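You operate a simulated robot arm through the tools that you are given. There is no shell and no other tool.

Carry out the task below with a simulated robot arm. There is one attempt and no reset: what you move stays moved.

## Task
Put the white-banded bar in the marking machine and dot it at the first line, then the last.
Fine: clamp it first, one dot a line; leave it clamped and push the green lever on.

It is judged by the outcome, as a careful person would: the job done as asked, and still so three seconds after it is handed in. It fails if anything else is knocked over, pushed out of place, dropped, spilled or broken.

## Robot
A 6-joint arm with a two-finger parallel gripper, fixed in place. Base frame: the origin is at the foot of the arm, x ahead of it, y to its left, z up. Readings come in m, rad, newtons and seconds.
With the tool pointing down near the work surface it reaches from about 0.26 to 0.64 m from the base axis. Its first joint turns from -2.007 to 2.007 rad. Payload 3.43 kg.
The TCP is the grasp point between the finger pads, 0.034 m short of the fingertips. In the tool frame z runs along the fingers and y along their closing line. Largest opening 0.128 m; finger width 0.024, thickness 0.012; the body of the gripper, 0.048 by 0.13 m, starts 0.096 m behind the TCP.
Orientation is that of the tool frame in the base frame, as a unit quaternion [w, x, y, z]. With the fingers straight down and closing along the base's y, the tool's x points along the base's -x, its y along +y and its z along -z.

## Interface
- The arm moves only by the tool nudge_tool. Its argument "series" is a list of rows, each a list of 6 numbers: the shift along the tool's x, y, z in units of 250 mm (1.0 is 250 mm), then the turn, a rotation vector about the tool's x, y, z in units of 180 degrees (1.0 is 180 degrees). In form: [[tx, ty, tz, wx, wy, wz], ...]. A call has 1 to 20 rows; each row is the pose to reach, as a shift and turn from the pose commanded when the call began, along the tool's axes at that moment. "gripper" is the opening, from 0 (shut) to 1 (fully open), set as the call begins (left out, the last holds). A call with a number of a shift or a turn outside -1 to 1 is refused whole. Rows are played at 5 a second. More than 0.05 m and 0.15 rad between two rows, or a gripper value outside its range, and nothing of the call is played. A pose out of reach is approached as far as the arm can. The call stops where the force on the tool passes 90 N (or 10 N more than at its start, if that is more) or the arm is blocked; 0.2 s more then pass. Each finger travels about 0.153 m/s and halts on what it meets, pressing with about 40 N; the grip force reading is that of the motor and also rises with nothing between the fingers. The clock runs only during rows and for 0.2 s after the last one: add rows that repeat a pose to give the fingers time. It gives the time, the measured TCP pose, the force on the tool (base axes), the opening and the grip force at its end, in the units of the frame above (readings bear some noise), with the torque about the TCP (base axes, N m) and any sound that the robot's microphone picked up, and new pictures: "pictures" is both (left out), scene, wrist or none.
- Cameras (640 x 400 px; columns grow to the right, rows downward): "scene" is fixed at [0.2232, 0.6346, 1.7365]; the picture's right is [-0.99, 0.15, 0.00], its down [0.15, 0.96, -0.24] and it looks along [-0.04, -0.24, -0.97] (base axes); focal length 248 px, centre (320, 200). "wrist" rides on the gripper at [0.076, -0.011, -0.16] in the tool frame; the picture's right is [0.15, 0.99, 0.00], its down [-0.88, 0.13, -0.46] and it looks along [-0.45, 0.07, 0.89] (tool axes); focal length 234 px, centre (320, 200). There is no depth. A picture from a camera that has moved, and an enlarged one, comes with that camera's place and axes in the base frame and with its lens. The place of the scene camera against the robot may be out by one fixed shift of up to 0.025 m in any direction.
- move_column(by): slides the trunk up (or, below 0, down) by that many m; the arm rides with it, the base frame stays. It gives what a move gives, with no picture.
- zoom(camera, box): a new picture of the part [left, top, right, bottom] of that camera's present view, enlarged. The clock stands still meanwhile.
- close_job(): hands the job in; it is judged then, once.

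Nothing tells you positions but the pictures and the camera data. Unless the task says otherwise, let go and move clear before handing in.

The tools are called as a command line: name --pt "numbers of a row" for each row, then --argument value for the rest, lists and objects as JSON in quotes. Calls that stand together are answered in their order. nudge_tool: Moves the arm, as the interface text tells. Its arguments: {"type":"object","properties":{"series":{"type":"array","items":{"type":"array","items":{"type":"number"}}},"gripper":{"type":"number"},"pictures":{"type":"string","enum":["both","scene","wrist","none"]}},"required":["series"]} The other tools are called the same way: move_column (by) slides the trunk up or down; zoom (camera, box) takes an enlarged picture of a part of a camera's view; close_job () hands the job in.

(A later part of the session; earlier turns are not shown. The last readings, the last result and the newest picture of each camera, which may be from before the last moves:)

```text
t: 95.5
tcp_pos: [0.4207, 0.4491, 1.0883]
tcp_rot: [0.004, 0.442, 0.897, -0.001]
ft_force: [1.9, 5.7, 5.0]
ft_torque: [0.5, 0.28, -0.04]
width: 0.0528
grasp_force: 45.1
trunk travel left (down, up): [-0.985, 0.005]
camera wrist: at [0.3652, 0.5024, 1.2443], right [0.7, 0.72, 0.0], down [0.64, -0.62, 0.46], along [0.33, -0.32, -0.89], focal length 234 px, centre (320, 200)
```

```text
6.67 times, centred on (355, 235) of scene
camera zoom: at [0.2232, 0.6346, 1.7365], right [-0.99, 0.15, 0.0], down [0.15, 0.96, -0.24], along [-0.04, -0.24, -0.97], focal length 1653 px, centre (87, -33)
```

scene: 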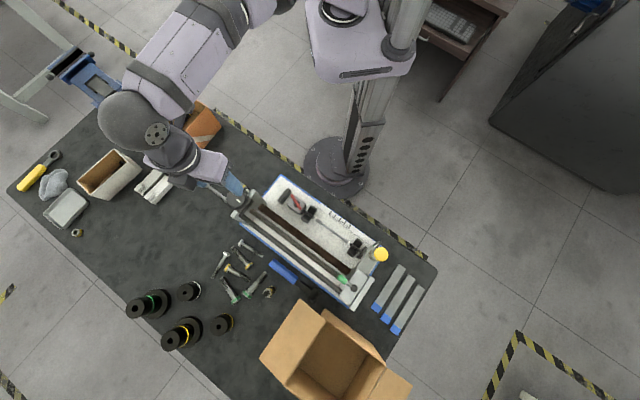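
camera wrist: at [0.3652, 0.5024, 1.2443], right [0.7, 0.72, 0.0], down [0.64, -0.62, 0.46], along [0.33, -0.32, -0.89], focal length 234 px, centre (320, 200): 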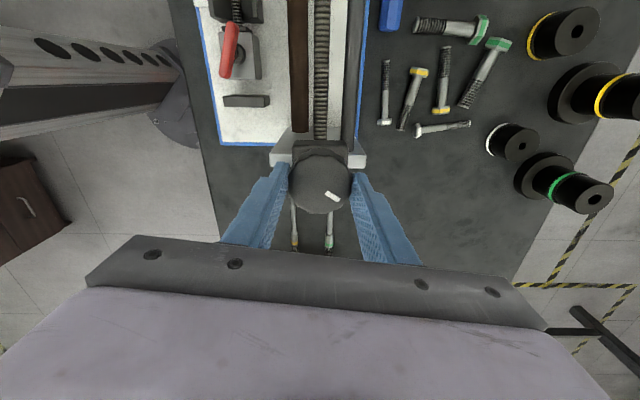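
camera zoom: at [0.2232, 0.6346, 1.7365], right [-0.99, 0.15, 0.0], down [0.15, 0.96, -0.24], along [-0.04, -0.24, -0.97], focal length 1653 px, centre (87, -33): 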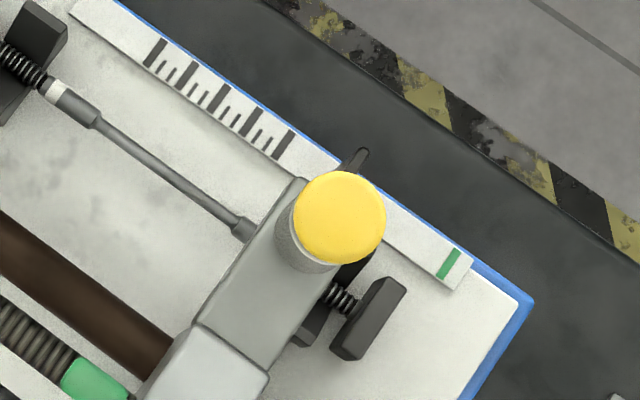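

79 mm covered. Turning ~38° more, then I'll check the pointer in the wrist view.

nudge_tool --pt "0 0 0 0 0 0.04" --pt "0 0 0 0 0 0.08" --pt "0 0 0 0 0 0.12" --pt "0 0 0 0 0 0.16" --pt "0 0 0 0 0 0.19" --pt "0 0 0 0 0 0.21" --pt "0 0 0 0 0 0.21" --pictures "wrist"

zoom --camera "wrist" --box '[0, 0, 240, 150]'

zoom --camera "scene" --box '[320, 205, 390, 265]'

```text
t: 97.1
tcp_pos: [0.4208, 0.4495, 1.0868]
tcp_rot: [0.004, 0.709, 0.705, -0.001]
ft_force: [5.9, 8.7, 10.1]
ft_torque: [-0.18, -0.4, 0.0]
width: 0.0529
grasp_force: 44.7
trunk travel left (down, up): [-0.985, 0.005]
camera wrist: at [0.4096, 0.525, 1.2442], right [0.99, 0.14, 0.0], down [0.12, -0.88, 0.46], along [0.07, -0.46, -0.89], focal length 234 px, centre (320, 200)
```

wrist: 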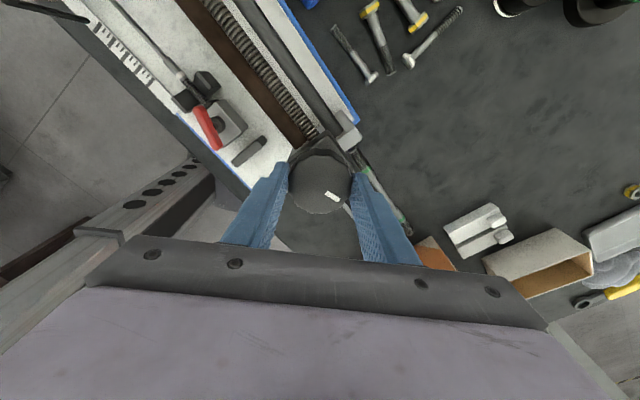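

```text
2.67 times, centred on (120, 75) of wrist
camera zoom: at [0.4096, 0.525, 1.2442], right [0.99, 0.14, 0.0], down [0.12, -0.88, 0.46], along [0.07, -0.46, -0.89], focal length 624 px, centre (853, 533)
```

zoom: 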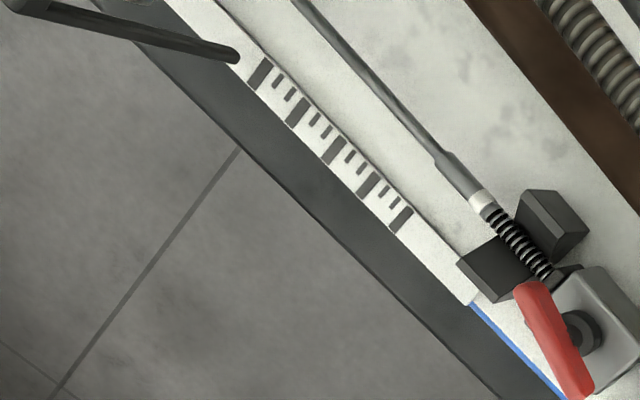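

```text
6.67 times, centred on (355, 235) of scene
camera zoom: at [0.2232, 0.6346, 1.7365], right [-0.99, 0.15, 0.0], down [0.15, 0.96, -0.24], along [-0.04, -0.24, -0.97], focal length 1653 px, centre (87, -33)
```

zoom: 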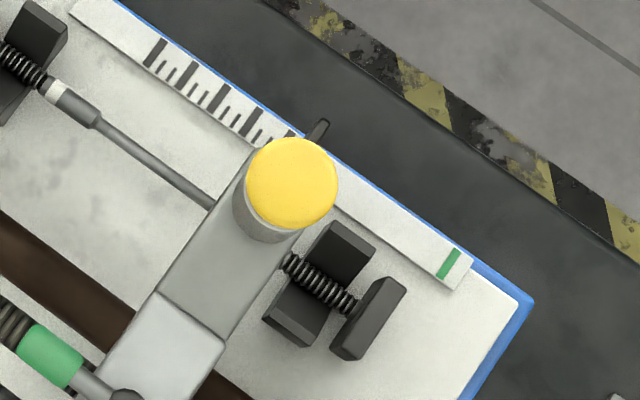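

The pointer tip is close to the first line — I estimate 5 mm to go. I'll turn ~8° more, then go and check from directly in front of the pointer.

nudge_tool --pt "0 0 0 0 0 0.016" --pt "0 0 0 0 0 0.032" --pt "0 0 0 0 0 0.046" --pt "0 0 0 0 0 0.046" --pictures "wrist"

zoom --camera "wrist" --box '[20, 0, 180, 100]'

zoom --camera "scene" --box '[320, 205, 390, 265]'

```text
t: 98.1
tcp_pos: [0.4212, 0.4478, 1.0872]
tcp_rot: [0.003, 0.758, 0.652, -0.001]
ft_force: [6.4, 9.4, 13.8]
ft_torque: [-0.41, -0.13, 0.01]
width: 0.0533
grasp_force: 44.8
trunk travel left (down, up): [-0.985, 0.005]
camera wrist: at [0.4208, 0.5256, 1.2443], right [1.0, 0.0, 0.0], down [0.0, -0.89, 0.46], along [0.0, -0.46, -0.89], focal length 234 px, centre (320, 200)
```

wrist: 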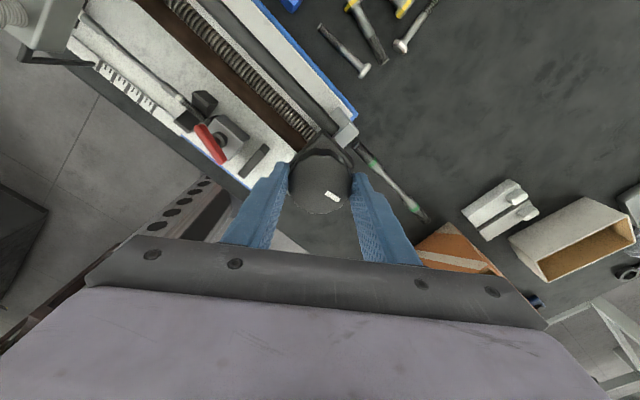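

```text
4.00 times, centred on (100, 50) of wrist
camera zoom: at [0.4208, 0.5256, 1.2443], right [1.0, 0.0, 0.0], down [0.0, -0.89, 0.46], along [0.0, -0.46, -0.89], focal length 937 px, centre (1200, 800)
```

zoom: 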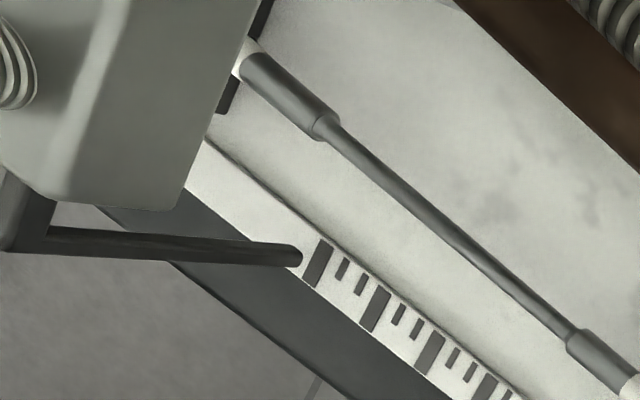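

```text
6.67 times, centred on (355, 235) of scene
camera zoom: at [0.2232, 0.6346, 1.7365], right [-0.99, 0.15, 0.0], down [0.15, 0.96, -0.24], along [-0.04, -0.24, -0.97], focal length 1653 px, centre (87, -33)
```

zoom: 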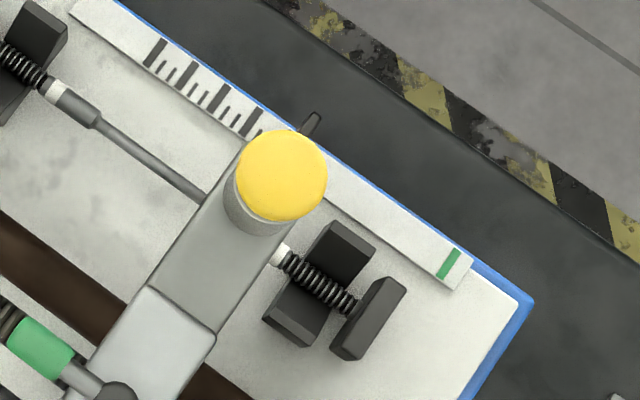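

The pointer now looks within a millimetre or two of the first line. I'll let go of the knob, lift away, and go to a view directly in front of the pointer.

nudge_tool --pt "0 0 0 0 0 0" --pt "0 0 0 0 0 0" --pt "0 0 -0.1 0 0 0" --pt "0 0 -0.25 0 0 0" --pt "0 0 -0.4 0 0 0" --pt "0 0 -0.452 0 0 0" --gripper 0.6 --pictures "none"

nudge_tool --pt "0.008 -0.07 0 0 0 -0.04" --pt "0.015 -0.141 0 0 0 -0.08" --pt "0.023 -0.211 0 0 0 -0.12" --pt "0.031 -0.282 0 0 0 -0.16" --pt "0.039 -0.352 0 0 0 -0.2" --pt "0.046 -0.423 0 0 0 -0.24" --pt "0.054 -0.493 0 0 0 -0.28" --pt "0.062 -0.564 0 0 0 -0.32" --pt "0.07 -0.634 0 0 0 -0.36" --pt "0.077 -0.705 0 0 0 -0.4" --pt "0.077 -0.705 0 0 0 -0.4" --pictures "none"

nudge_tool --pt "0.07 -0.014 0 0 0 -0.04" --pt "0.139 -0.029 0.03 0 0 -0.08" --pt "0.209 -0.043 0.06 0 0 -0.12" --pt "0.278 -0.058 0.09 0 0 -0.16" --pt "0.348 -0.072 0.12 0 0 -0.2" --pt "0.418 -0.087 0.16 0 0 -0.24" --pt "0.487 -0.101 0.19 0 0 -0.28" --pt "0.557 -0.116 0.22 0 0 -0.32" --pt "0.626 -0.13 0.25 0 0 -0.36" --pt "0.696 -0.145 0.28 0 0 -0.398" --pt "0.696 -0.145 0.28 0 0 -0.398"

zoom --camera "wrist" --box '[260, 90, 380, 170]'

```text
t: 99.5
tcp_pos: [0.4223, 0.4486, 1.1991]
tcp_rot: [0.003, 0.758, 0.652, -0.003]
ft_force: [-0.1, -0.3, 0.7]
ft_torque: [-0.02, 0.0, -0.01]
width: 0.0769
grasp_force: 0.1
trunk travel left (down, up): [-0.985, 0.005]
```

```text
t: 101.9
tcp_pos: [0.2481, 0.4922, 1.1994]
tcp_rot: [0.001, 0.228, 0.974, -0.003]
ft_force: [0.3, 0.3, -0.3]
ft_torque: [-0.03, 0.07, 0.02]
width: 0.0766
grasp_force: 0.0
trunk travel left (down, up): [-0.985, 0.005]
```

```text
t: 104.3
tcp_pos: [0.0772, 0.5373, 1.1286]
tcp_rot: [0.0, -0.385, 0.923, -0.003]
ft_force: [-0.2, 0.0, 0.8]
ft_torque: [0.01, -0.02, 0.01]
width: 0.0769
grasp_force: 0.1
trunk travel left (down, up): [-0.985, 0.005]
camera wrist: at [0.0322, 0.4768, 1.2865], right [-0.81, 0.59, 0.0], down [0.53, 0.72, 0.45], along [0.27, 0.36, -0.89], focal length 234 px, centre (320, 200)
```

scene: 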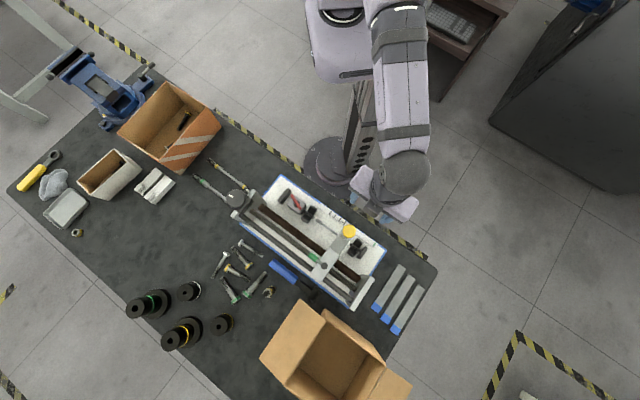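
wrist: 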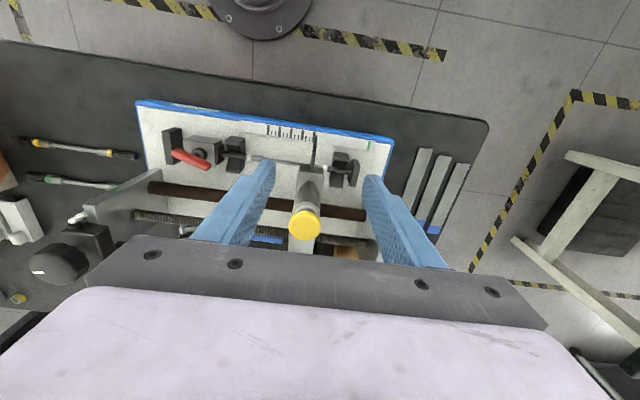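

```text
5.00 times, centred on (320, 130) of wrist
camera zoom: at [0.0322, 0.4768, 1.2865], right [-0.81, 0.59, 0.0], down [0.53, 0.72, 0.45], along [0.27, 0.36, -0.89], focal length 1171 px, centre (320, 550)
```

zoom: 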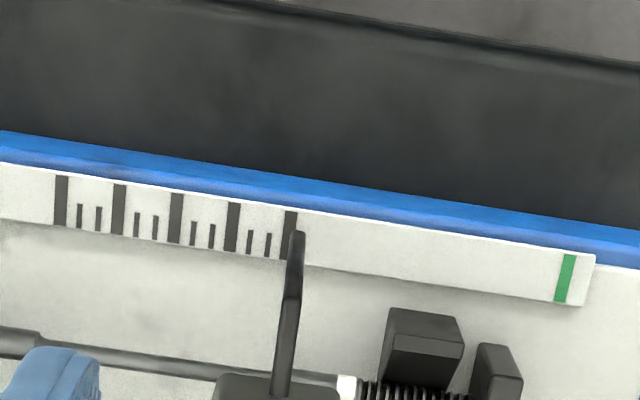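

Now I see the pointer against the first line directly: it is short of it by a few millimetres. Zooming in for an exact measurement.

zoom --camera "wrist" --box '[295, 118, 335, 144]'

zoom --camera "wrist" --box '[280, 115, 350, 190]'

```text
15.38 times, centred on (315, 131) of wrist
camera zoom: at [0.0322, 0.4768, 1.2865], right [-0.81, 0.59, 0.0], down [0.53, 0.72, 0.45], along [0.27, 0.36, -0.89], focal length 3603 px, centre (397, 1262)
```

zoom: 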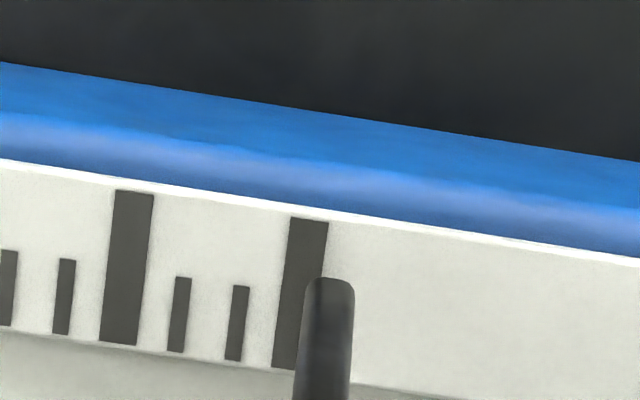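

```text
5.33 times, centred on (315, 152) of wrist
camera zoom: at [0.0322, 0.4768, 1.2865], right [-0.81, 0.59, 0.0], down [0.53, 0.72, 0.45], along [0.27, 0.36, -0.89], focal length 1249 px, centre (347, 453)
```

zoom: 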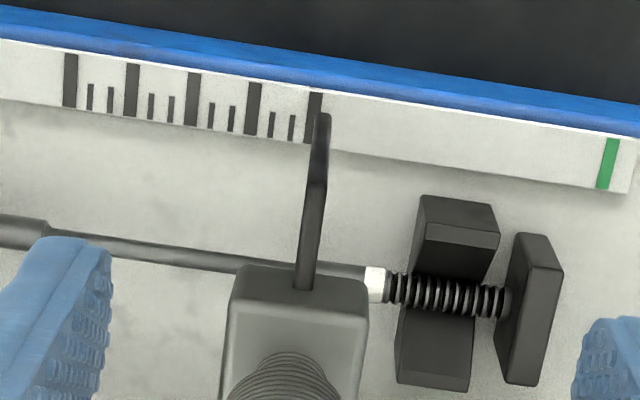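

The pointer needs about 3.5 mm more (≈5.4° of knob). Returning to the knob for a fine adjustment.

nudge_tool --pt "0 0 -0.15 0 0 0" --pt "-0.064 -0.11 -0.28 0 0 0.01" --pt "-0.127 -0.219 -0.28 0 0 0.02" --pt "-0.191 -0.329 -0.28 0 0 0.03" --pt "-0.255 -0.438 -0.28 0 0 0.04" --pt "-0.318 -0.548 -0.28 0 0 0.05" --pt "-0.382 -0.657 -0.28 0 0 0.06" --pt "-0.446 -0.767 -0.28 0 0 0.07" --pt "-0.509 -0.876 -0.28 0 0 0.08" --pt "-0.573 -0.986 -0.28 0 0 0.083" --pictures "none"

nudge_tool --pt "-0.1 -0.1 0 0 0 0" --pt "-0.202 -0.201 0 0 0 0" --pt "-0.202 -0.201 0 0 0 0" --pictures "wrist"

```text
t: 106.5
tcp_pos: [0.3547, 0.4648, 1.1991]
tcp_rot: [-0.001, -0.26, 0.966, -0.003]
ft_force: [0.7, -0.9, 0.0]
ft_torque: [0.01, 0.03, 0.0]
width: 0.0768
grasp_force: 0.0
trunk travel left (down, up): [-0.985, 0.005]
```

```text
t: 107.3
tcp_pos: [0.4217, 0.4474, 1.1992]
tcp_rot: [-0.001, -0.261, 0.965, -0.004]
ft_force: [-0.1, -0.1, 0.3]
ft_torque: [-0.04, -0.01, -0.01]
width: 0.0769
grasp_force: 0.1
trunk travel left (down, up): [-0.985, 0.005]
camera wrist: at [0.3613, 0.4008, 1.3568], right [-0.62, 0.78, -0.01], down [0.69, 0.56, 0.45], along [0.36, 0.28, -0.89], focal length 234 px, centre (320, 200)
```

wrist: 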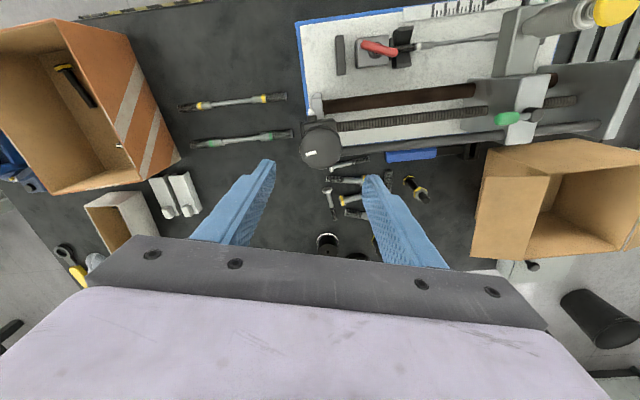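

Centred on the knob. Lowering, gripping and turning 5.4°.

nudge_tool --pt "0 0 0.15 0 0 0" --pt "0 0 0.3 0 0 0" --pt "0 0 0.449 0 0 0" --pt "0 0 0.449 0 0 0" --pictures "none"

nudge_tool --pt "0 0 0 0 0 0" --pt "0 0 0 0 0 0" --pt "0 0 0 0 0 0" --gripper 0.2 --pictures "wrist"

zoom --camera "wrist" --box '[400, 0, 560, 100]'

zoom --camera "scene" --box '[325, 210, 375, 245]'

```text
t: 108.3
tcp_pos: [0.4223, 0.4467, 1.0878]
tcp_rot: [0.0, -0.261, 0.965, -0.002]
ft_force: [0.1, 0.5, -0.1]
ft_torque: [0.01, -0.02, 0.0]
width: 0.0766
grasp_force: 0.0
trunk travel left (down, up): [-0.985, 0.005]
```

```text
t: 109.1
tcp_pos: [0.4208, 0.4487, 1.0869]
tcp_rot: [0.001, -0.261, 0.965, -0.002]
ft_force: [-2.5, 3.1, -1.9]
ft_torque: [0.42, 0.24, 0.0]
width: 0.0529
grasp_force: 44.7
trunk travel left (down, up): [-0.985, 0.005]
camera wrist: at [0.3614, 0.4012, 1.245], right [-0.62, 0.78, -0.01], down [0.69, 0.56, 0.45], along [0.36, 0.28, -0.89], focal length 234 px, centre (320, 200)
```

wrist: 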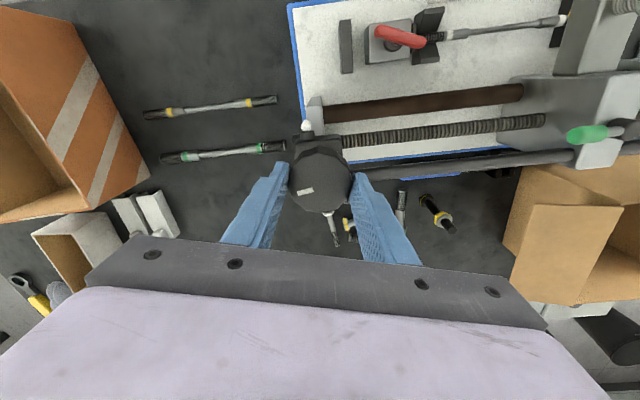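

```text
4.00 times, centred on (480, 50) of wrist
camera zoom: at [0.3614, 0.4012, 1.245], right [-0.62, 0.78, -0.01], down [0.69, 0.56, 0.45], along [0.36, 0.28, -0.89], focal length 937 px, centre (-320, 800)
```

zoom: 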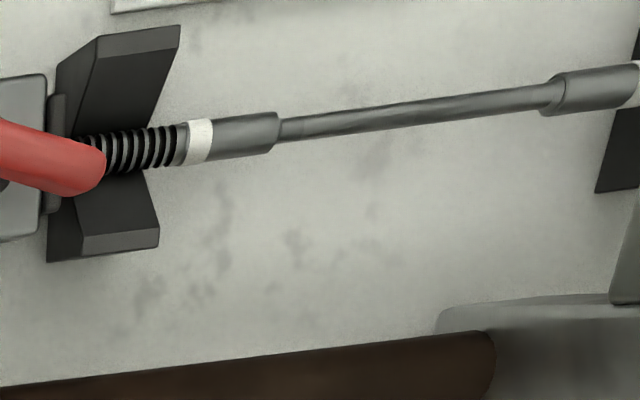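

```text
11.43 times, centred on (350, 228) of scene
camera zoom: at [0.2232, 0.6346, 1.7365], right [-0.99, 0.15, 0.0], down [0.15, 0.96, -0.24], along [-0.04, -0.24, -0.97], focal length 2834 px, centre (-23, -114)
```

zoom: 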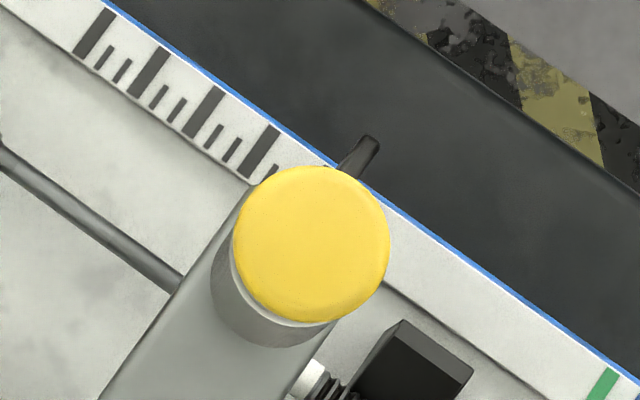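

I have a fine reference of the carriage in the scene zoom. Turning the knob ~5.4° and measuring the motion there (target ≈ 14–15 px).

nudge_tool --pt "0 0 0 0 0 0.015" --pt "0 0 0 0 0 0.03" --pt "0 0 0 0 0 0.03" --pictures "none"

zoom --camera "scene" --box '[325, 210, 375, 245]'

```text
t: 109.9
tcp_pos: [0.422, 0.4486, 1.0871]
tcp_rot: [0.0, -0.215, 0.977, -0.004]
ft_force: [-1.8, 4.4, -2.3]
ft_torque: [0.47, 0.61, -0.02]
width: 0.0529
grasp_force: 45.1
trunk travel left (down, up): [-0.985, 0.005]
```

```text
11.43 times, centred on (350, 228) of scene
camera zoom: at [0.2232, 0.6346, 1.7365], right [-0.99, 0.15, 0.0], down [0.15, 0.96, -0.24], along [-0.04, -0.24, -0.97], focal length 2834 px, centre (-23, -114)
```

zoom: 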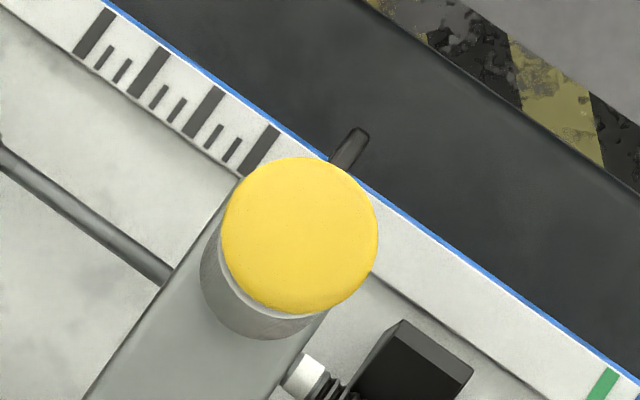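

The carriage moved 15 px ≈ 3.6 mm, as needed. Releasing the knob and going back to verify the pointer on the first line.

nudge_tool --pt "0 0 0 0 0 0" --pt "0 0 0 0 0 0" --pt "0 0 -0.1 0 0 0" --pt "0 0 -0.25 0 0 0" --pt "0 0 -0.4 0 0 0" --pt "0 0 -0.452 0 0 0" --gripper 0.6 --pictures "none"

nudge_tool --pt "0.1 0.08 0 0 0 -0.012" --pt "0.2 0.165 0 0 0 -0.024" --pt "0.31 0.257 0 0 0 -0.038" --pt "0.42 0.348 0 0 0 -0.05" --pt "0.53 0.439 0 0 0 -0.064" --pt "0.63 0.522 0 0 0 -0.077" --pt "0.73 0.605 0 0 0 -0.09" --pt "0.83 0.688 0 0 0 -0.1" --pt "0.932 0.772 0 0 0 -0.114" --pt "0.932 0.772 0 0 0 -0.114" --pictures "none"

nudge_tool --pt "0.053 0.092 0.1 0 0 0" --pt "0.106 0.185 0.2 0 0 0" --pt "0.106 0.185 0.28 0 0 0" --pt "0.106 0.185 0.28 0 0 0"

zoom --camera "wrist" --box '[295, 118, 335, 144]'

```text
t: 111.3
tcp_pos: [0.4218, 0.4494, 1.2023]
tcp_rot: [0.0, -0.214, 0.977, -0.004]
ft_force: [0.0, 0.6, 0.0]
ft_torque: [0.02, 0.0, -0.03]
width: 0.0769
grasp_force: 0.0
trunk travel left (down, up): [-0.985, 0.005]
```

```text
t: 113.5
tcp_pos: [0.1289, 0.5259, 1.1997]
tcp_rot: [-0.001, -0.386, 0.923, -0.003]
ft_force: [0.1, -0.3, 0.0]
ft_torque: [0.0, 0.05, 0.04]
width: 0.0769
grasp_force: 0.0
trunk travel left (down, up): [-0.985, 0.005]
```

```text
t: 114.5
tcp_pos: [0.0783, 0.5394, 1.1288]
tcp_rot: [0.0, -0.385, 0.923, -0.003]
ft_force: [0.2, -0.3, -0.4]
ft_torque: [-0.01, -0.02, 0.01]
width: 0.0768
grasp_force: 0.1
trunk travel left (down, up): [-0.985, 0.005]
camera wrist: at [0.0313, 0.4782, 1.287], right [-0.81, 0.59, -0.01], down [0.53, 0.72, 0.45], along [0.27, 0.36, -0.89], focal length 234 px, centre (320, 200)
```

scene: 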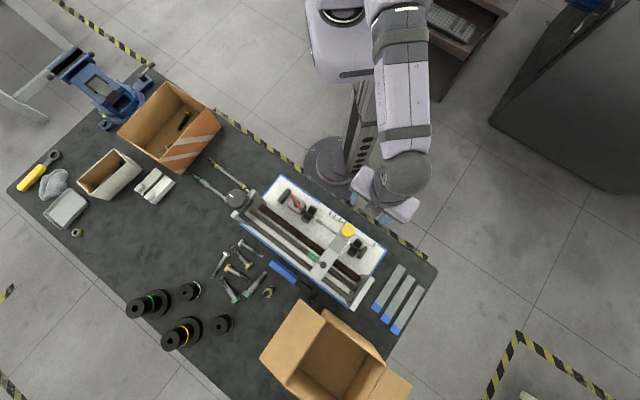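
wrist: 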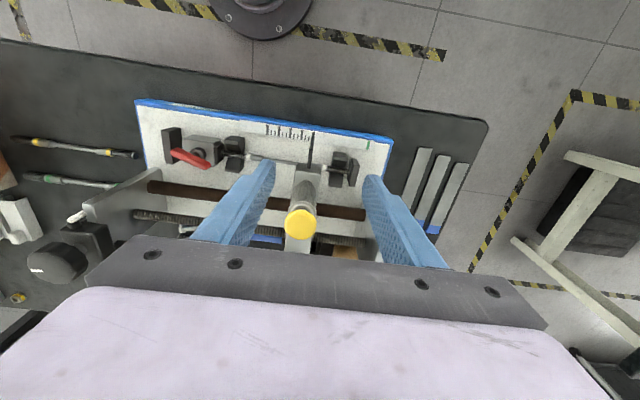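

```text
15.38 times, centred on (315, 131) of wrist
camera zoom: at [0.0313, 0.4782, 1.287], right [-0.81, 0.59, -0.01], down [0.53, 0.72, 0.45], along [0.27, 0.36, -0.89], focal length 3603 px, centre (397, 1262)
```

zoom: 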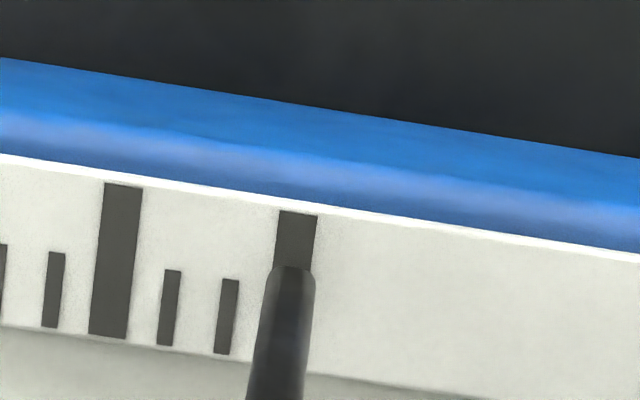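

The pointer is on the first line to within half a millimetre. Now I'll rise, close the fingers and move above the yellow plunger.

nudge_tool --pt "0 0 -0.12 0 0 0" --pt "0 0 -0.2 0 0 0" --pt "-0.09 -0.014 -0.2 0 0 0" --pt "-0.18 -0.029 -0.2 0 0 0" --pt "-0.261 -0.043 -0.2 0 0 0" --pt "-0.261 -0.043 -0.2 0 0 0" --gripper 0

zoom --camera "wrist" --box '[240, 100, 400, 240]'

zoom --camera "scene" --box '[310, 190, 400, 260]'

```text
t: 115.9
tcp_pos: [0.1313, 0.5783, 1.1809]
tcp_rot: [0.0, -0.385, 0.923, -0.003]
ft_force: [0.3, -0.6, 0.9]
ft_torque: [-0.01, -0.07, 0.0]
width: 0.0
grasp_force: 32.9
trunk travel left (down, up): [-0.985, 0.005]
camera wrist: at [0.0853, 0.5161, 1.3375], right [-0.81, 0.59, -0.01], down [0.53, 0.72, 0.45], along [0.27, 0.36, -0.89], focal length 234 px, centre (320, 200)
```

scene: 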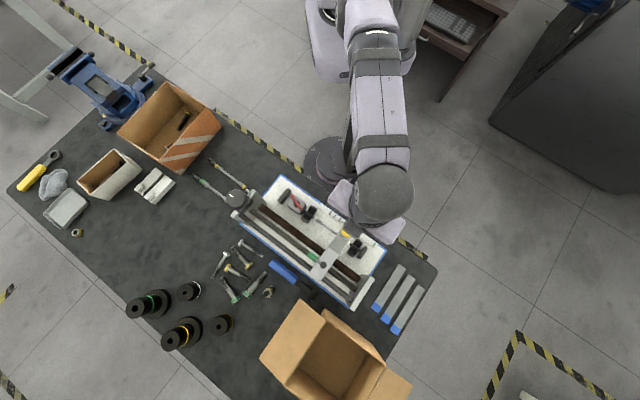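
wrist: 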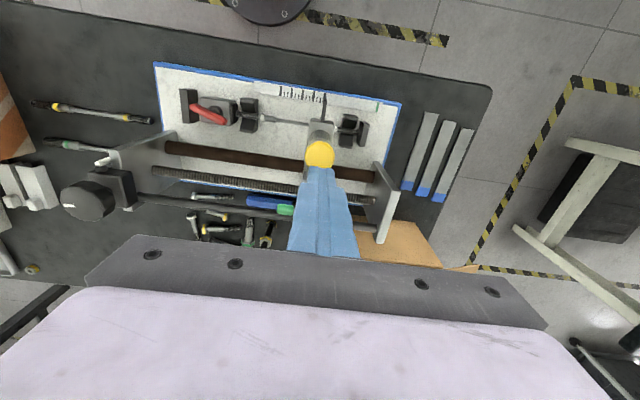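

```text
2.86 times, centred on (320, 170) of wrist
camera zoom: at [0.0853, 0.5161, 1.3375], right [-0.81, 0.59, -0.01], down [0.53, 0.72, 0.45], along [0.27, 0.36, -0.89], focal length 669 px, centre (320, 286)
```

zoom: 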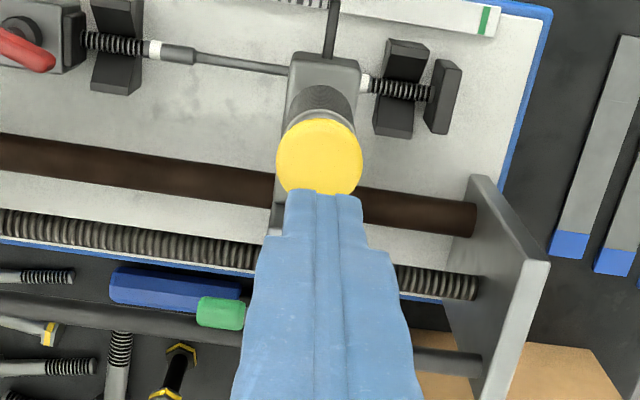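

```text
5.71 times, centred on (355, 225) of scene
camera zoom: at [0.2232, 0.6346, 1.7365], right [-0.99, 0.15, 0.0], down [0.15, 0.96, -0.24], along [-0.04, -0.24, -0.97], focal length 1417 px, centre (120, 57)
```

zoom: 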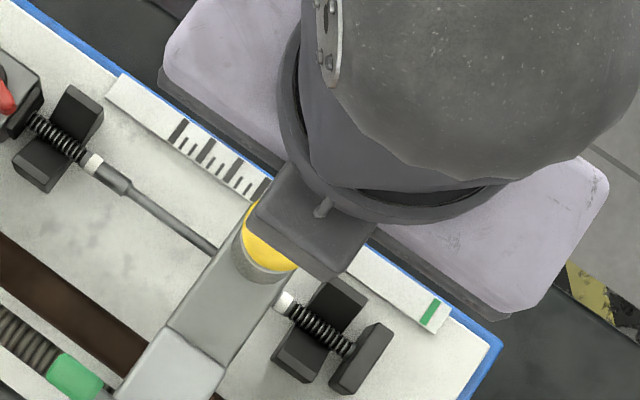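

The plunger cap is right beneath the closed fingertips. Descending to just above it.

nudge_tool --pt "0 0 0.1 0 0 0" --pt "0 0 0.2 0 0 0" --pt "0 0 0.24 0 0 0" --pt "0 0 0.24 0 0 0" --pictures "wrist"

zoom --camera "wrist" --box '[260, 120, 380, 220]'

```text
t: 116.9
tcp_pos: [0.1316, 0.5776, 1.1199]
tcp_rot: [-0.001, -0.385, 0.923, -0.003]
ft_force: [0.2, 0.1, 0.6]
ft_torque: [-0.03, -0.02, 0.02]
width: 0.0
grasp_force: 33.6
trunk travel left (down, up): [-0.985, 0.005]
camera wrist: at [0.0856, 0.5166, 1.2773], right [-0.81, 0.59, 0.0], down [0.53, 0.72, 0.45], along [0.27, 0.36, -0.89], focal length 234 px, centre (320, 200)
```

wrist: 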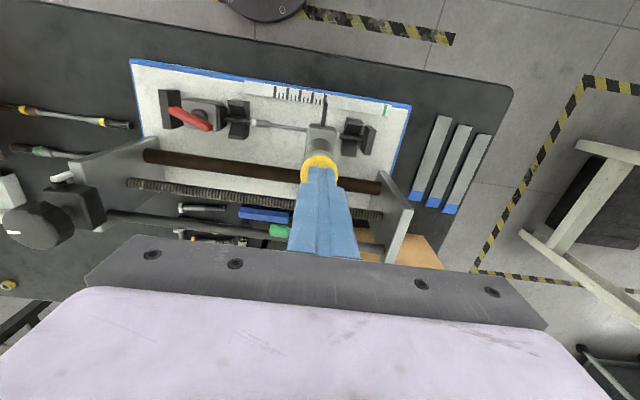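

```text
4.00 times, centred on (320, 170) of wrist
camera zoom: at [0.0856, 0.5166, 1.2773], right [-0.81, 0.59, 0.0], down [0.53, 0.72, 0.45], along [0.27, 0.36, -0.89], focal length 937 px, centre (320, 320)
```

zoom: 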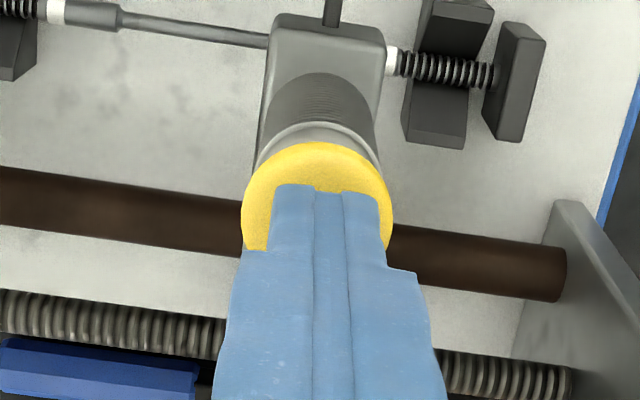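

Just above the cap. Pressing down in small increments, reading force.

nudge_tool --pt "0 0 0.012 0 0 0" --pt "0 0 0.024 0 0 0" --pt "0 0 0.036 0 0 0" --pt "0 0 0.048 0 0 0" --pictures "none"

nudge_tool --pt "0 0 0.012 0 0 0" --pt "0 0 0.024 0 0 0" --pictures "none"

```text
t: 117.9
tcp_pos: [0.1318, 0.5773, 1.1086]
tcp_rot: [0.001, -0.385, 0.923, -0.003]
ft_force: [0.9, -0.1, 0.9]
ft_torque: [-0.04, -0.03, -0.01]
width: 0.0001
grasp_force: 32.6
trunk travel left (down, up): [-0.985, 0.005]
```

```text
t: 118.5
tcp_pos: [0.1314, 0.5789, 1.1014]
tcp_rot: [-0.001, -0.386, 0.923, -0.003]
ft_force: [0.8, 1.2, 3.5]
ft_torque: [0.04, -0.07, 0.02]
width: 0.0003
grasp_force: 33.3
trunk travel left (down, up): [-0.985, 0.005]
```

Contact with the cap (3.5 N). Pressing on.

nudge_tool --pt "0 0 0.01 0 0 0" --pt "0 0 0.02 0 0 0" --pt "0 0 0.03 0 0 0" --pt "0 0 0.04 0 0 0" --pictures "none"

nudge_tool --pt "0 0 0.01 0 0 0" --pt "0 0 0.02 0 0 0" --pt "0 0 0.03 0 0 0" --pt "0 0 0.04 0 0 0" --pictures "wrist"

```text
t: 119.5
tcp_pos: [0.1318, 0.5777, 1.0927]
tcp_rot: [0.0, -0.385, 0.923, -0.002]
ft_force: [1.4, 1.2, 6.1]
ft_torque: [0.07, -0.09, 0.02]
width: 0.0003
grasp_force: 33.4
trunk travel left (down, up): [-0.985, 0.005]
```

```text
t: 120.5
tcp_pos: [0.1313, 0.5773, 1.0816]
tcp_rot: [0.0, -0.385, 0.923, -0.002]
ft_force: [1.5, 1.9, 7.2]
ft_torque: [0.06, -0.12, 0.03]
width: 0.0
grasp_force: 33.0
trunk travel left (down, up): [-0.985, 0.005]
camera wrist: at [0.0858, 0.5161, 1.2397], right [-0.81, 0.59, 0.0], down [0.53, 0.72, 0.45], along [0.27, 0.36, -0.89], focal length 234 px, centre (320, 200)
```

wrist: 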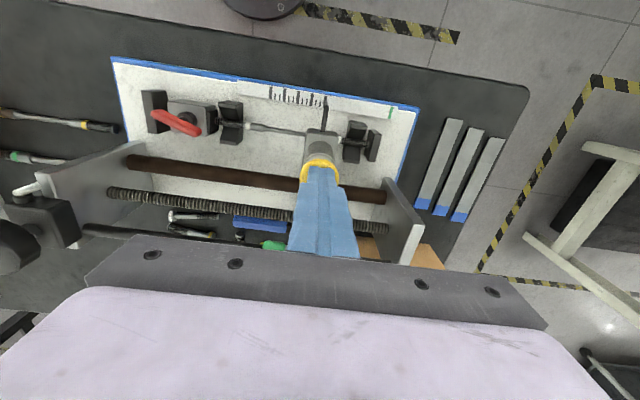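

The plunger is going down against its spring (20 mm so far). Continuing until it strikes the bar.

nudge_tool --pt "0 0 0.01 0 0 0" --pt "0 0 0.02 0 0 0" --pt "0 0 0.03 0 0 0" --pt "0 0 0.04 0 0 0" --pictures "none"

nudge_tool --pt "0 0 0.008 0 0 0" --pt "0 0 0.016 0 0 0" --pt "0 0 0.024 0 0 0" --pictures "none"

```text
t: 121.5
tcp_pos: [0.1319, 0.5775, 1.071]
tcp_rot: [0.001, -0.385, 0.923, -0.003]
ft_force: [2.9, 2.7, 10.1]
ft_torque: [0.18, -0.14, 0.03]
width: 0.0
grasp_force: 32.5
trunk travel left (down, up): [-0.985, 0.005]
```

```text
t: 122.3
tcp_pos: [0.1324, 0.5784, 1.0675]
tcp_rot: [0.001, -0.385, 0.923, -0.002]
ft_force: [2.6, 3.0, 14.1]
ft_torque: [0.13, -0.11, 0.01]
width: 0.0
grasp_force: 33.0
trunk travel left (down, up): [-0.985, 0.005]
```

It is getting stiffer at about 34 mm of travel. A little more, with small steps.

nudge_tool --pt "0 0 0.006 0 0 0" --pt "0 0 0.012 0 0 0" --pictures "none"

nudge_tool --pt "0 0 0.006 0 0 0" --pt "0 0 0.012 0 0 0" --pictures "wrist"

zoom --camera "wrist" --box '[260, 80, 380, 180]'

```text
t: 122.9
tcp_pos: [0.1315, 0.578, 1.0666]
tcp_rot: [0.003, -0.385, 0.923, 0.0]
ft_force: [3.7, 1.8, 25.4]
ft_torque: [0.13, -0.19, 0.03]
width: 0.0001
grasp_force: 33.4
trunk travel left (down, up): [-0.985, 0.005]
```

```text
t: 123.5
tcp_pos: [0.131, 0.5776, 1.066]
tcp_rot: [0.003, -0.385, 0.923, 0.002]
ft_force: [4.2, -0.9, 34.1]
ft_torque: [-0.09, -0.14, 0.06]
width: 0.0003
grasp_force: 32.6
trunk travel left (down, up): [-0.985, 0.005]
camera wrist: at [0.0856, 0.5137, 1.2231], right [-0.81, 0.59, 0.0], down [0.53, 0.71, 0.46], along [0.27, 0.37, -0.89], focal length 234 px, centre (320, 200)
```

wrist: 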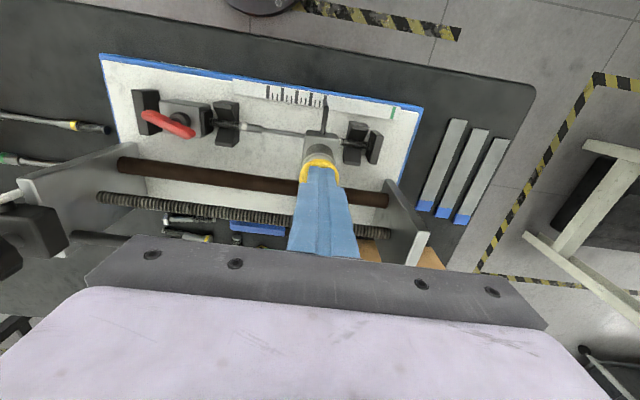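

```text
4.00 times, centred on (320, 130) of wrist
camera zoom: at [0.0856, 0.5137, 1.2231], right [-0.81, 0.59, 0.0], down [0.53, 0.71, 0.46], along [0.27, 0.37, -0.89], focal length 937 px, centre (320, 480)
```

zoom: 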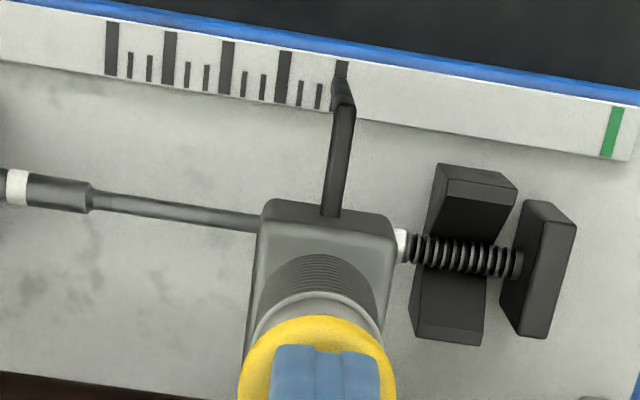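

It has bottomed at ~34 N without any reported click. I'll press somewhat more firmly to be sure the punch fires, watching for a sound.

nudge_tool --pt "0 0 0.008 0 0 0" --pt "0 0 0.016 0 0 0" --pictures "none"

nudge_tool --pt "0 0 0.008 0 0 0" --pt "0 0 0.016 0 0 0" --pictures "none"

```text
t: 124.1
tcp_pos: [0.1311, 0.5761, 1.0649]
tcp_rot: [0.005, -0.385, 0.923, 0.004]
ft_force: [3.5, -5.7, 46.3]
ft_torque: [-0.28, -0.1, 0.05]
width: 0.0001
grasp_force: 32.9
trunk travel left (down, up): [-0.985, 0.005]
```

```text
t: 124.7
tcp_pos: [0.132, 0.5769, 1.0653]
tcp_rot: [0.006, -0.385, 0.923, 0.008]
ft_force: [3.2, -9.3, 60.0]
ft_torque: [-0.68, 0.14, 0.09]
width: 0.0
grasp_force: 33.1
trunk travel left (down, up): [-0.985, 0.005]
```

Firmly bottomed at 60 N – that is one full press. Releasing straight up now.

nudge_tool --pt "0 0 -0.04 0 0 0" --pt "0 0 -0.12 0 0 0" --pt "0 0 -0.24 0 0 0" --pt "0 0 -0.38 0 0 0" --pt "0 0 -0.54 0 0 0" --pt "0 0 -0.54 0 0 0"

zoom --camera "wrist" --box '[260, 80, 380, 200]'

zoom --camera "scene" --box '[325, 210, 375, 245]'

```text
t: 126.1
tcp_pos: [0.1308, 0.5793, 1.1873]
tcp_rot: [0.0, -0.385, 0.923, -0.004]
ft_force: [-0.3, -0.7, -0.6]
ft_torque: [-0.06, -0.02, 0.0]
width: 0.0
grasp_force: 32.9
trunk travel left (down, up): [-0.985, 0.005]
camera wrist: at [0.0844, 0.5177, 1.344], right [-0.81, 0.59, -0.01], down [0.53, 0.72, 0.45], along [0.27, 0.36, -0.89], focal length 234 px, centre (320, 200)
```

scene: 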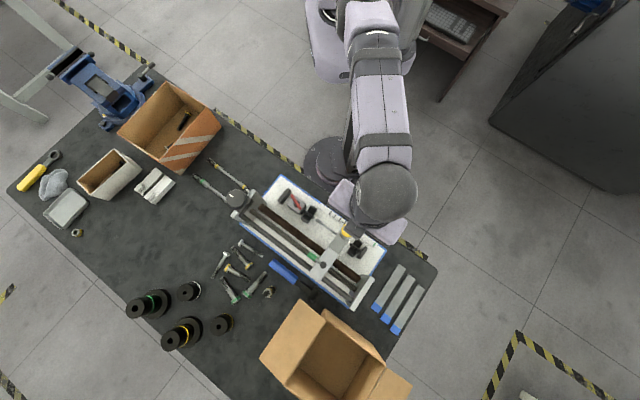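
wrist: 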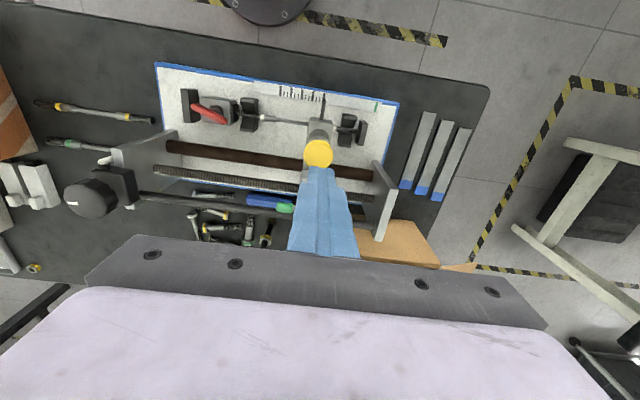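

```text
3.33 times, centred on (320, 140) of wrist
camera zoom: at [0.0844, 0.5177, 1.344], right [-0.81, 0.59, -0.01], down [0.53, 0.72, 0.45], along [0.27, 0.36, -0.89], focal length 781 px, centre (320, 400)
```

zoom: 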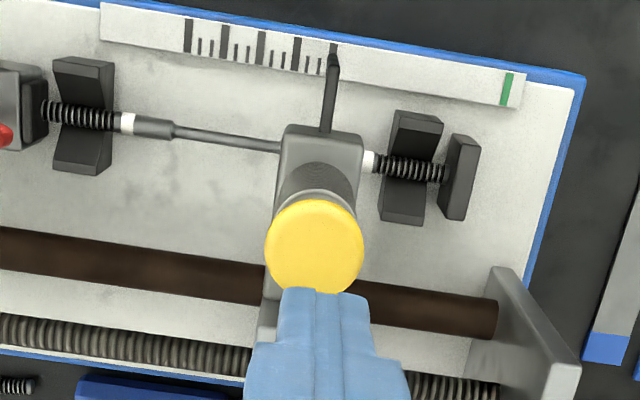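

```text
11.43 times, centred on (350, 228) of scene
camera zoom: at [0.2232, 0.6346, 1.7365], right [-0.99, 0.15, 0.0], down [0.15, 0.96, -0.24], along [-0.04, -0.24, -0.97], focal length 2834 px, centre (-23, -114)
```

zoom: 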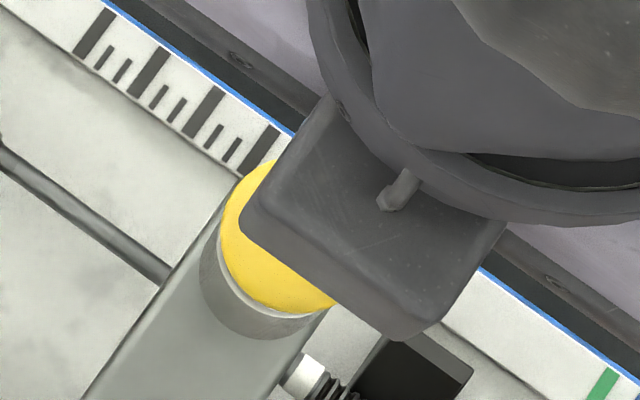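

The plunger sprang back and the carriage didn't shift. Now to the knob for the last line (≈83 mm, about 128°).

nudge_tool --pt "-0.045 -0.12 -0.02 0 0 0" --pt "-0.089 -0.24 -0.05 0 0 0" --pt "-0.134 -0.36 -0.05 0 0 0" --pt "-0.178 -0.479 -0.05 0 0 0" --pt "-0.223 -0.599 -0.05 0 0 0" --pt "-0.267 -0.719 -0.05 0 0 0" --pt "-0.312 -0.838 -0.05 0 0 0" --pt "-0.356 -0.958 -0.05 0 0 0" --pictures "none"

nudge_tool --pt "-0.045 -0.12 0 0 0 0" --pt "-0.089 -0.24 0 0 0 0" --pt "-0.089 -0.24 0 0 0 0" --gripper 0.6 --pictures "wrist"

```text
t: 127.9
tcp_pos: [0.3653, 0.4718, 1.2005]
tcp_rot: [0.0, -0.386, 0.923, -0.003]
ft_force: [-1.1, -0.5, 0.1]
ft_torque: [0.01, 0.07, 0.0]
width: 0.0001
grasp_force: 33.3
trunk travel left (down, up): [-0.985, 0.005]
```

```text
t: 128.7
tcp_pos: [0.4228, 0.4462, 1.2001]
tcp_rot: [0.0, -0.385, 0.923, -0.004]
ft_force: [-0.4, -0.3, -0.3]
ft_torque: [0.03, -0.04, 0.05]
width: 0.077
grasp_force: 0.0
trunk travel left (down, up): [-0.985, 0.005]
camera wrist: at [0.3762, 0.3849, 1.3577], right [-0.81, 0.59, -0.01], down [0.53, 0.72, 0.45], along [0.27, 0.36, -0.89], focal length 234 px, centre (320, 200)
```

wrist: 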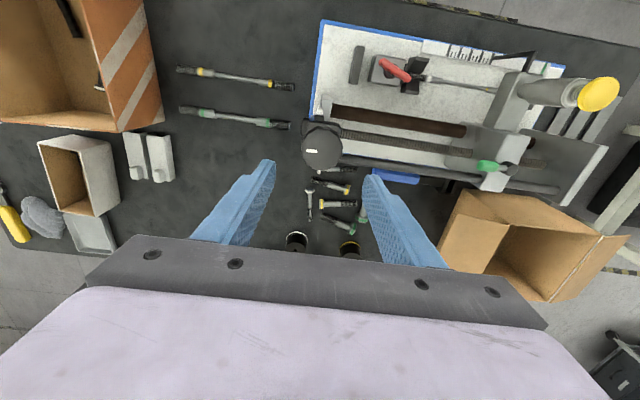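

Lowering onto the knob, gripping, then turning 112°.

nudge_tool --pt "-0.002 0.007 0.15 0 0 0" --pt "-0.002 0.007 0.3 0 0 0" --pt "-0.002 0.007 0.452 0 0 0" --pt "-0.002 0.007 0.452 0 0 0" --pictures "none"

nudge_tool --pt "0 0 0 0 0 0" --pt "0 0 0 0 0 0" --pt "0 0 0 0 0 0" --gripper 0.2 --pictures "none"

nudge_tool --pt "0 0 0 0 0 0.04" --pt "0 0 0 0 0 0.08" --pt "0 0 0 0 0 0.12" --pt "0 0 0 0 0 0.16" --pt "0 0 0 0 0 0.2" --pt "0 0 0 0 0 0.24" --pt "0 0 0 0 0 0.28" --pt "0 0 0 0 0 0.32" --pt "0 0 0 0 0 0.36" --pt "0 0 0 0 0 0.4" --pt "0 0 0 0 0 0.44" --pt "0 0 0 0 0 0.48" --pt "0 0 0 0 0 0.52" --pt "0 0 0 0 0 0.56" --pt "0 0 0 0 0 0.6" --pt "0 0 0 0 0 0.62" --pt "0 0 0 0 0 0.62" --pictures "wrist"

zoom --camera "scene" --box '[290, 180, 370, 240]'

```text
t: 129.7
tcp_pos: [0.4217, 0.4487, 1.0871]
tcp_rot: [0.0, -0.385, 0.923, -0.002]
ft_force: [-0.9, 0.3, 0.2]
ft_torque: [0.02, -0.04, 0.0]
width: 0.0769
grasp_force: 0.1
trunk travel left (down, up): [-0.985, 0.005]
```

```text
t: 130.5
tcp_pos: [0.4211, 0.4487, 1.0863]
tcp_rot: [0.0, -0.385, 0.923, -0.003]
ft_force: [-2.7, 1.3, -1.2]
ft_torque: [0.41, 0.24, 0.0]
width: 0.0533
grasp_force: 44.7
trunk travel left (down, up): [-0.985, 0.005]
```

```text
t: 134.1
tcp_pos: [0.4222, 0.4478, 1.0863]
tcp_rot: [0.003, 0.547, 0.837, -0.002]
ft_force: [-3.2, 2.0, -3.8]
ft_torque: [0.16, 0.31, -0.03]
width: 0.0532
grasp_force: 45.0
trunk travel left (down, up): [-0.985, 0.005]
camera wrist: at [0.3802, 0.5136, 1.2438], right [0.85, 0.53, 0.0], down [0.47, -0.75, 0.46], along [0.24, -0.39, -0.89], focal length 234 px, centre (320, 200)
```

wrist: 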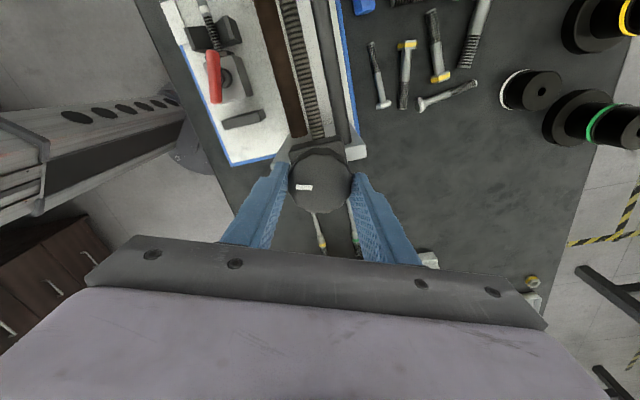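

```text
6.67 times, centred on (330, 210) of scene
camera zoom: at [0.2232, 0.6346, 1.7365], right [-0.99, 0.15, 0.0], down [0.15, 0.96, -0.24], along [-0.04, -0.24, -0.97], focal length 1653 px, centre (253, 133)
```

zoom: 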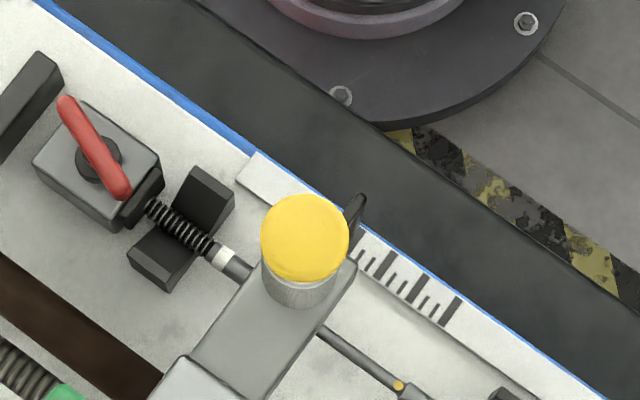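

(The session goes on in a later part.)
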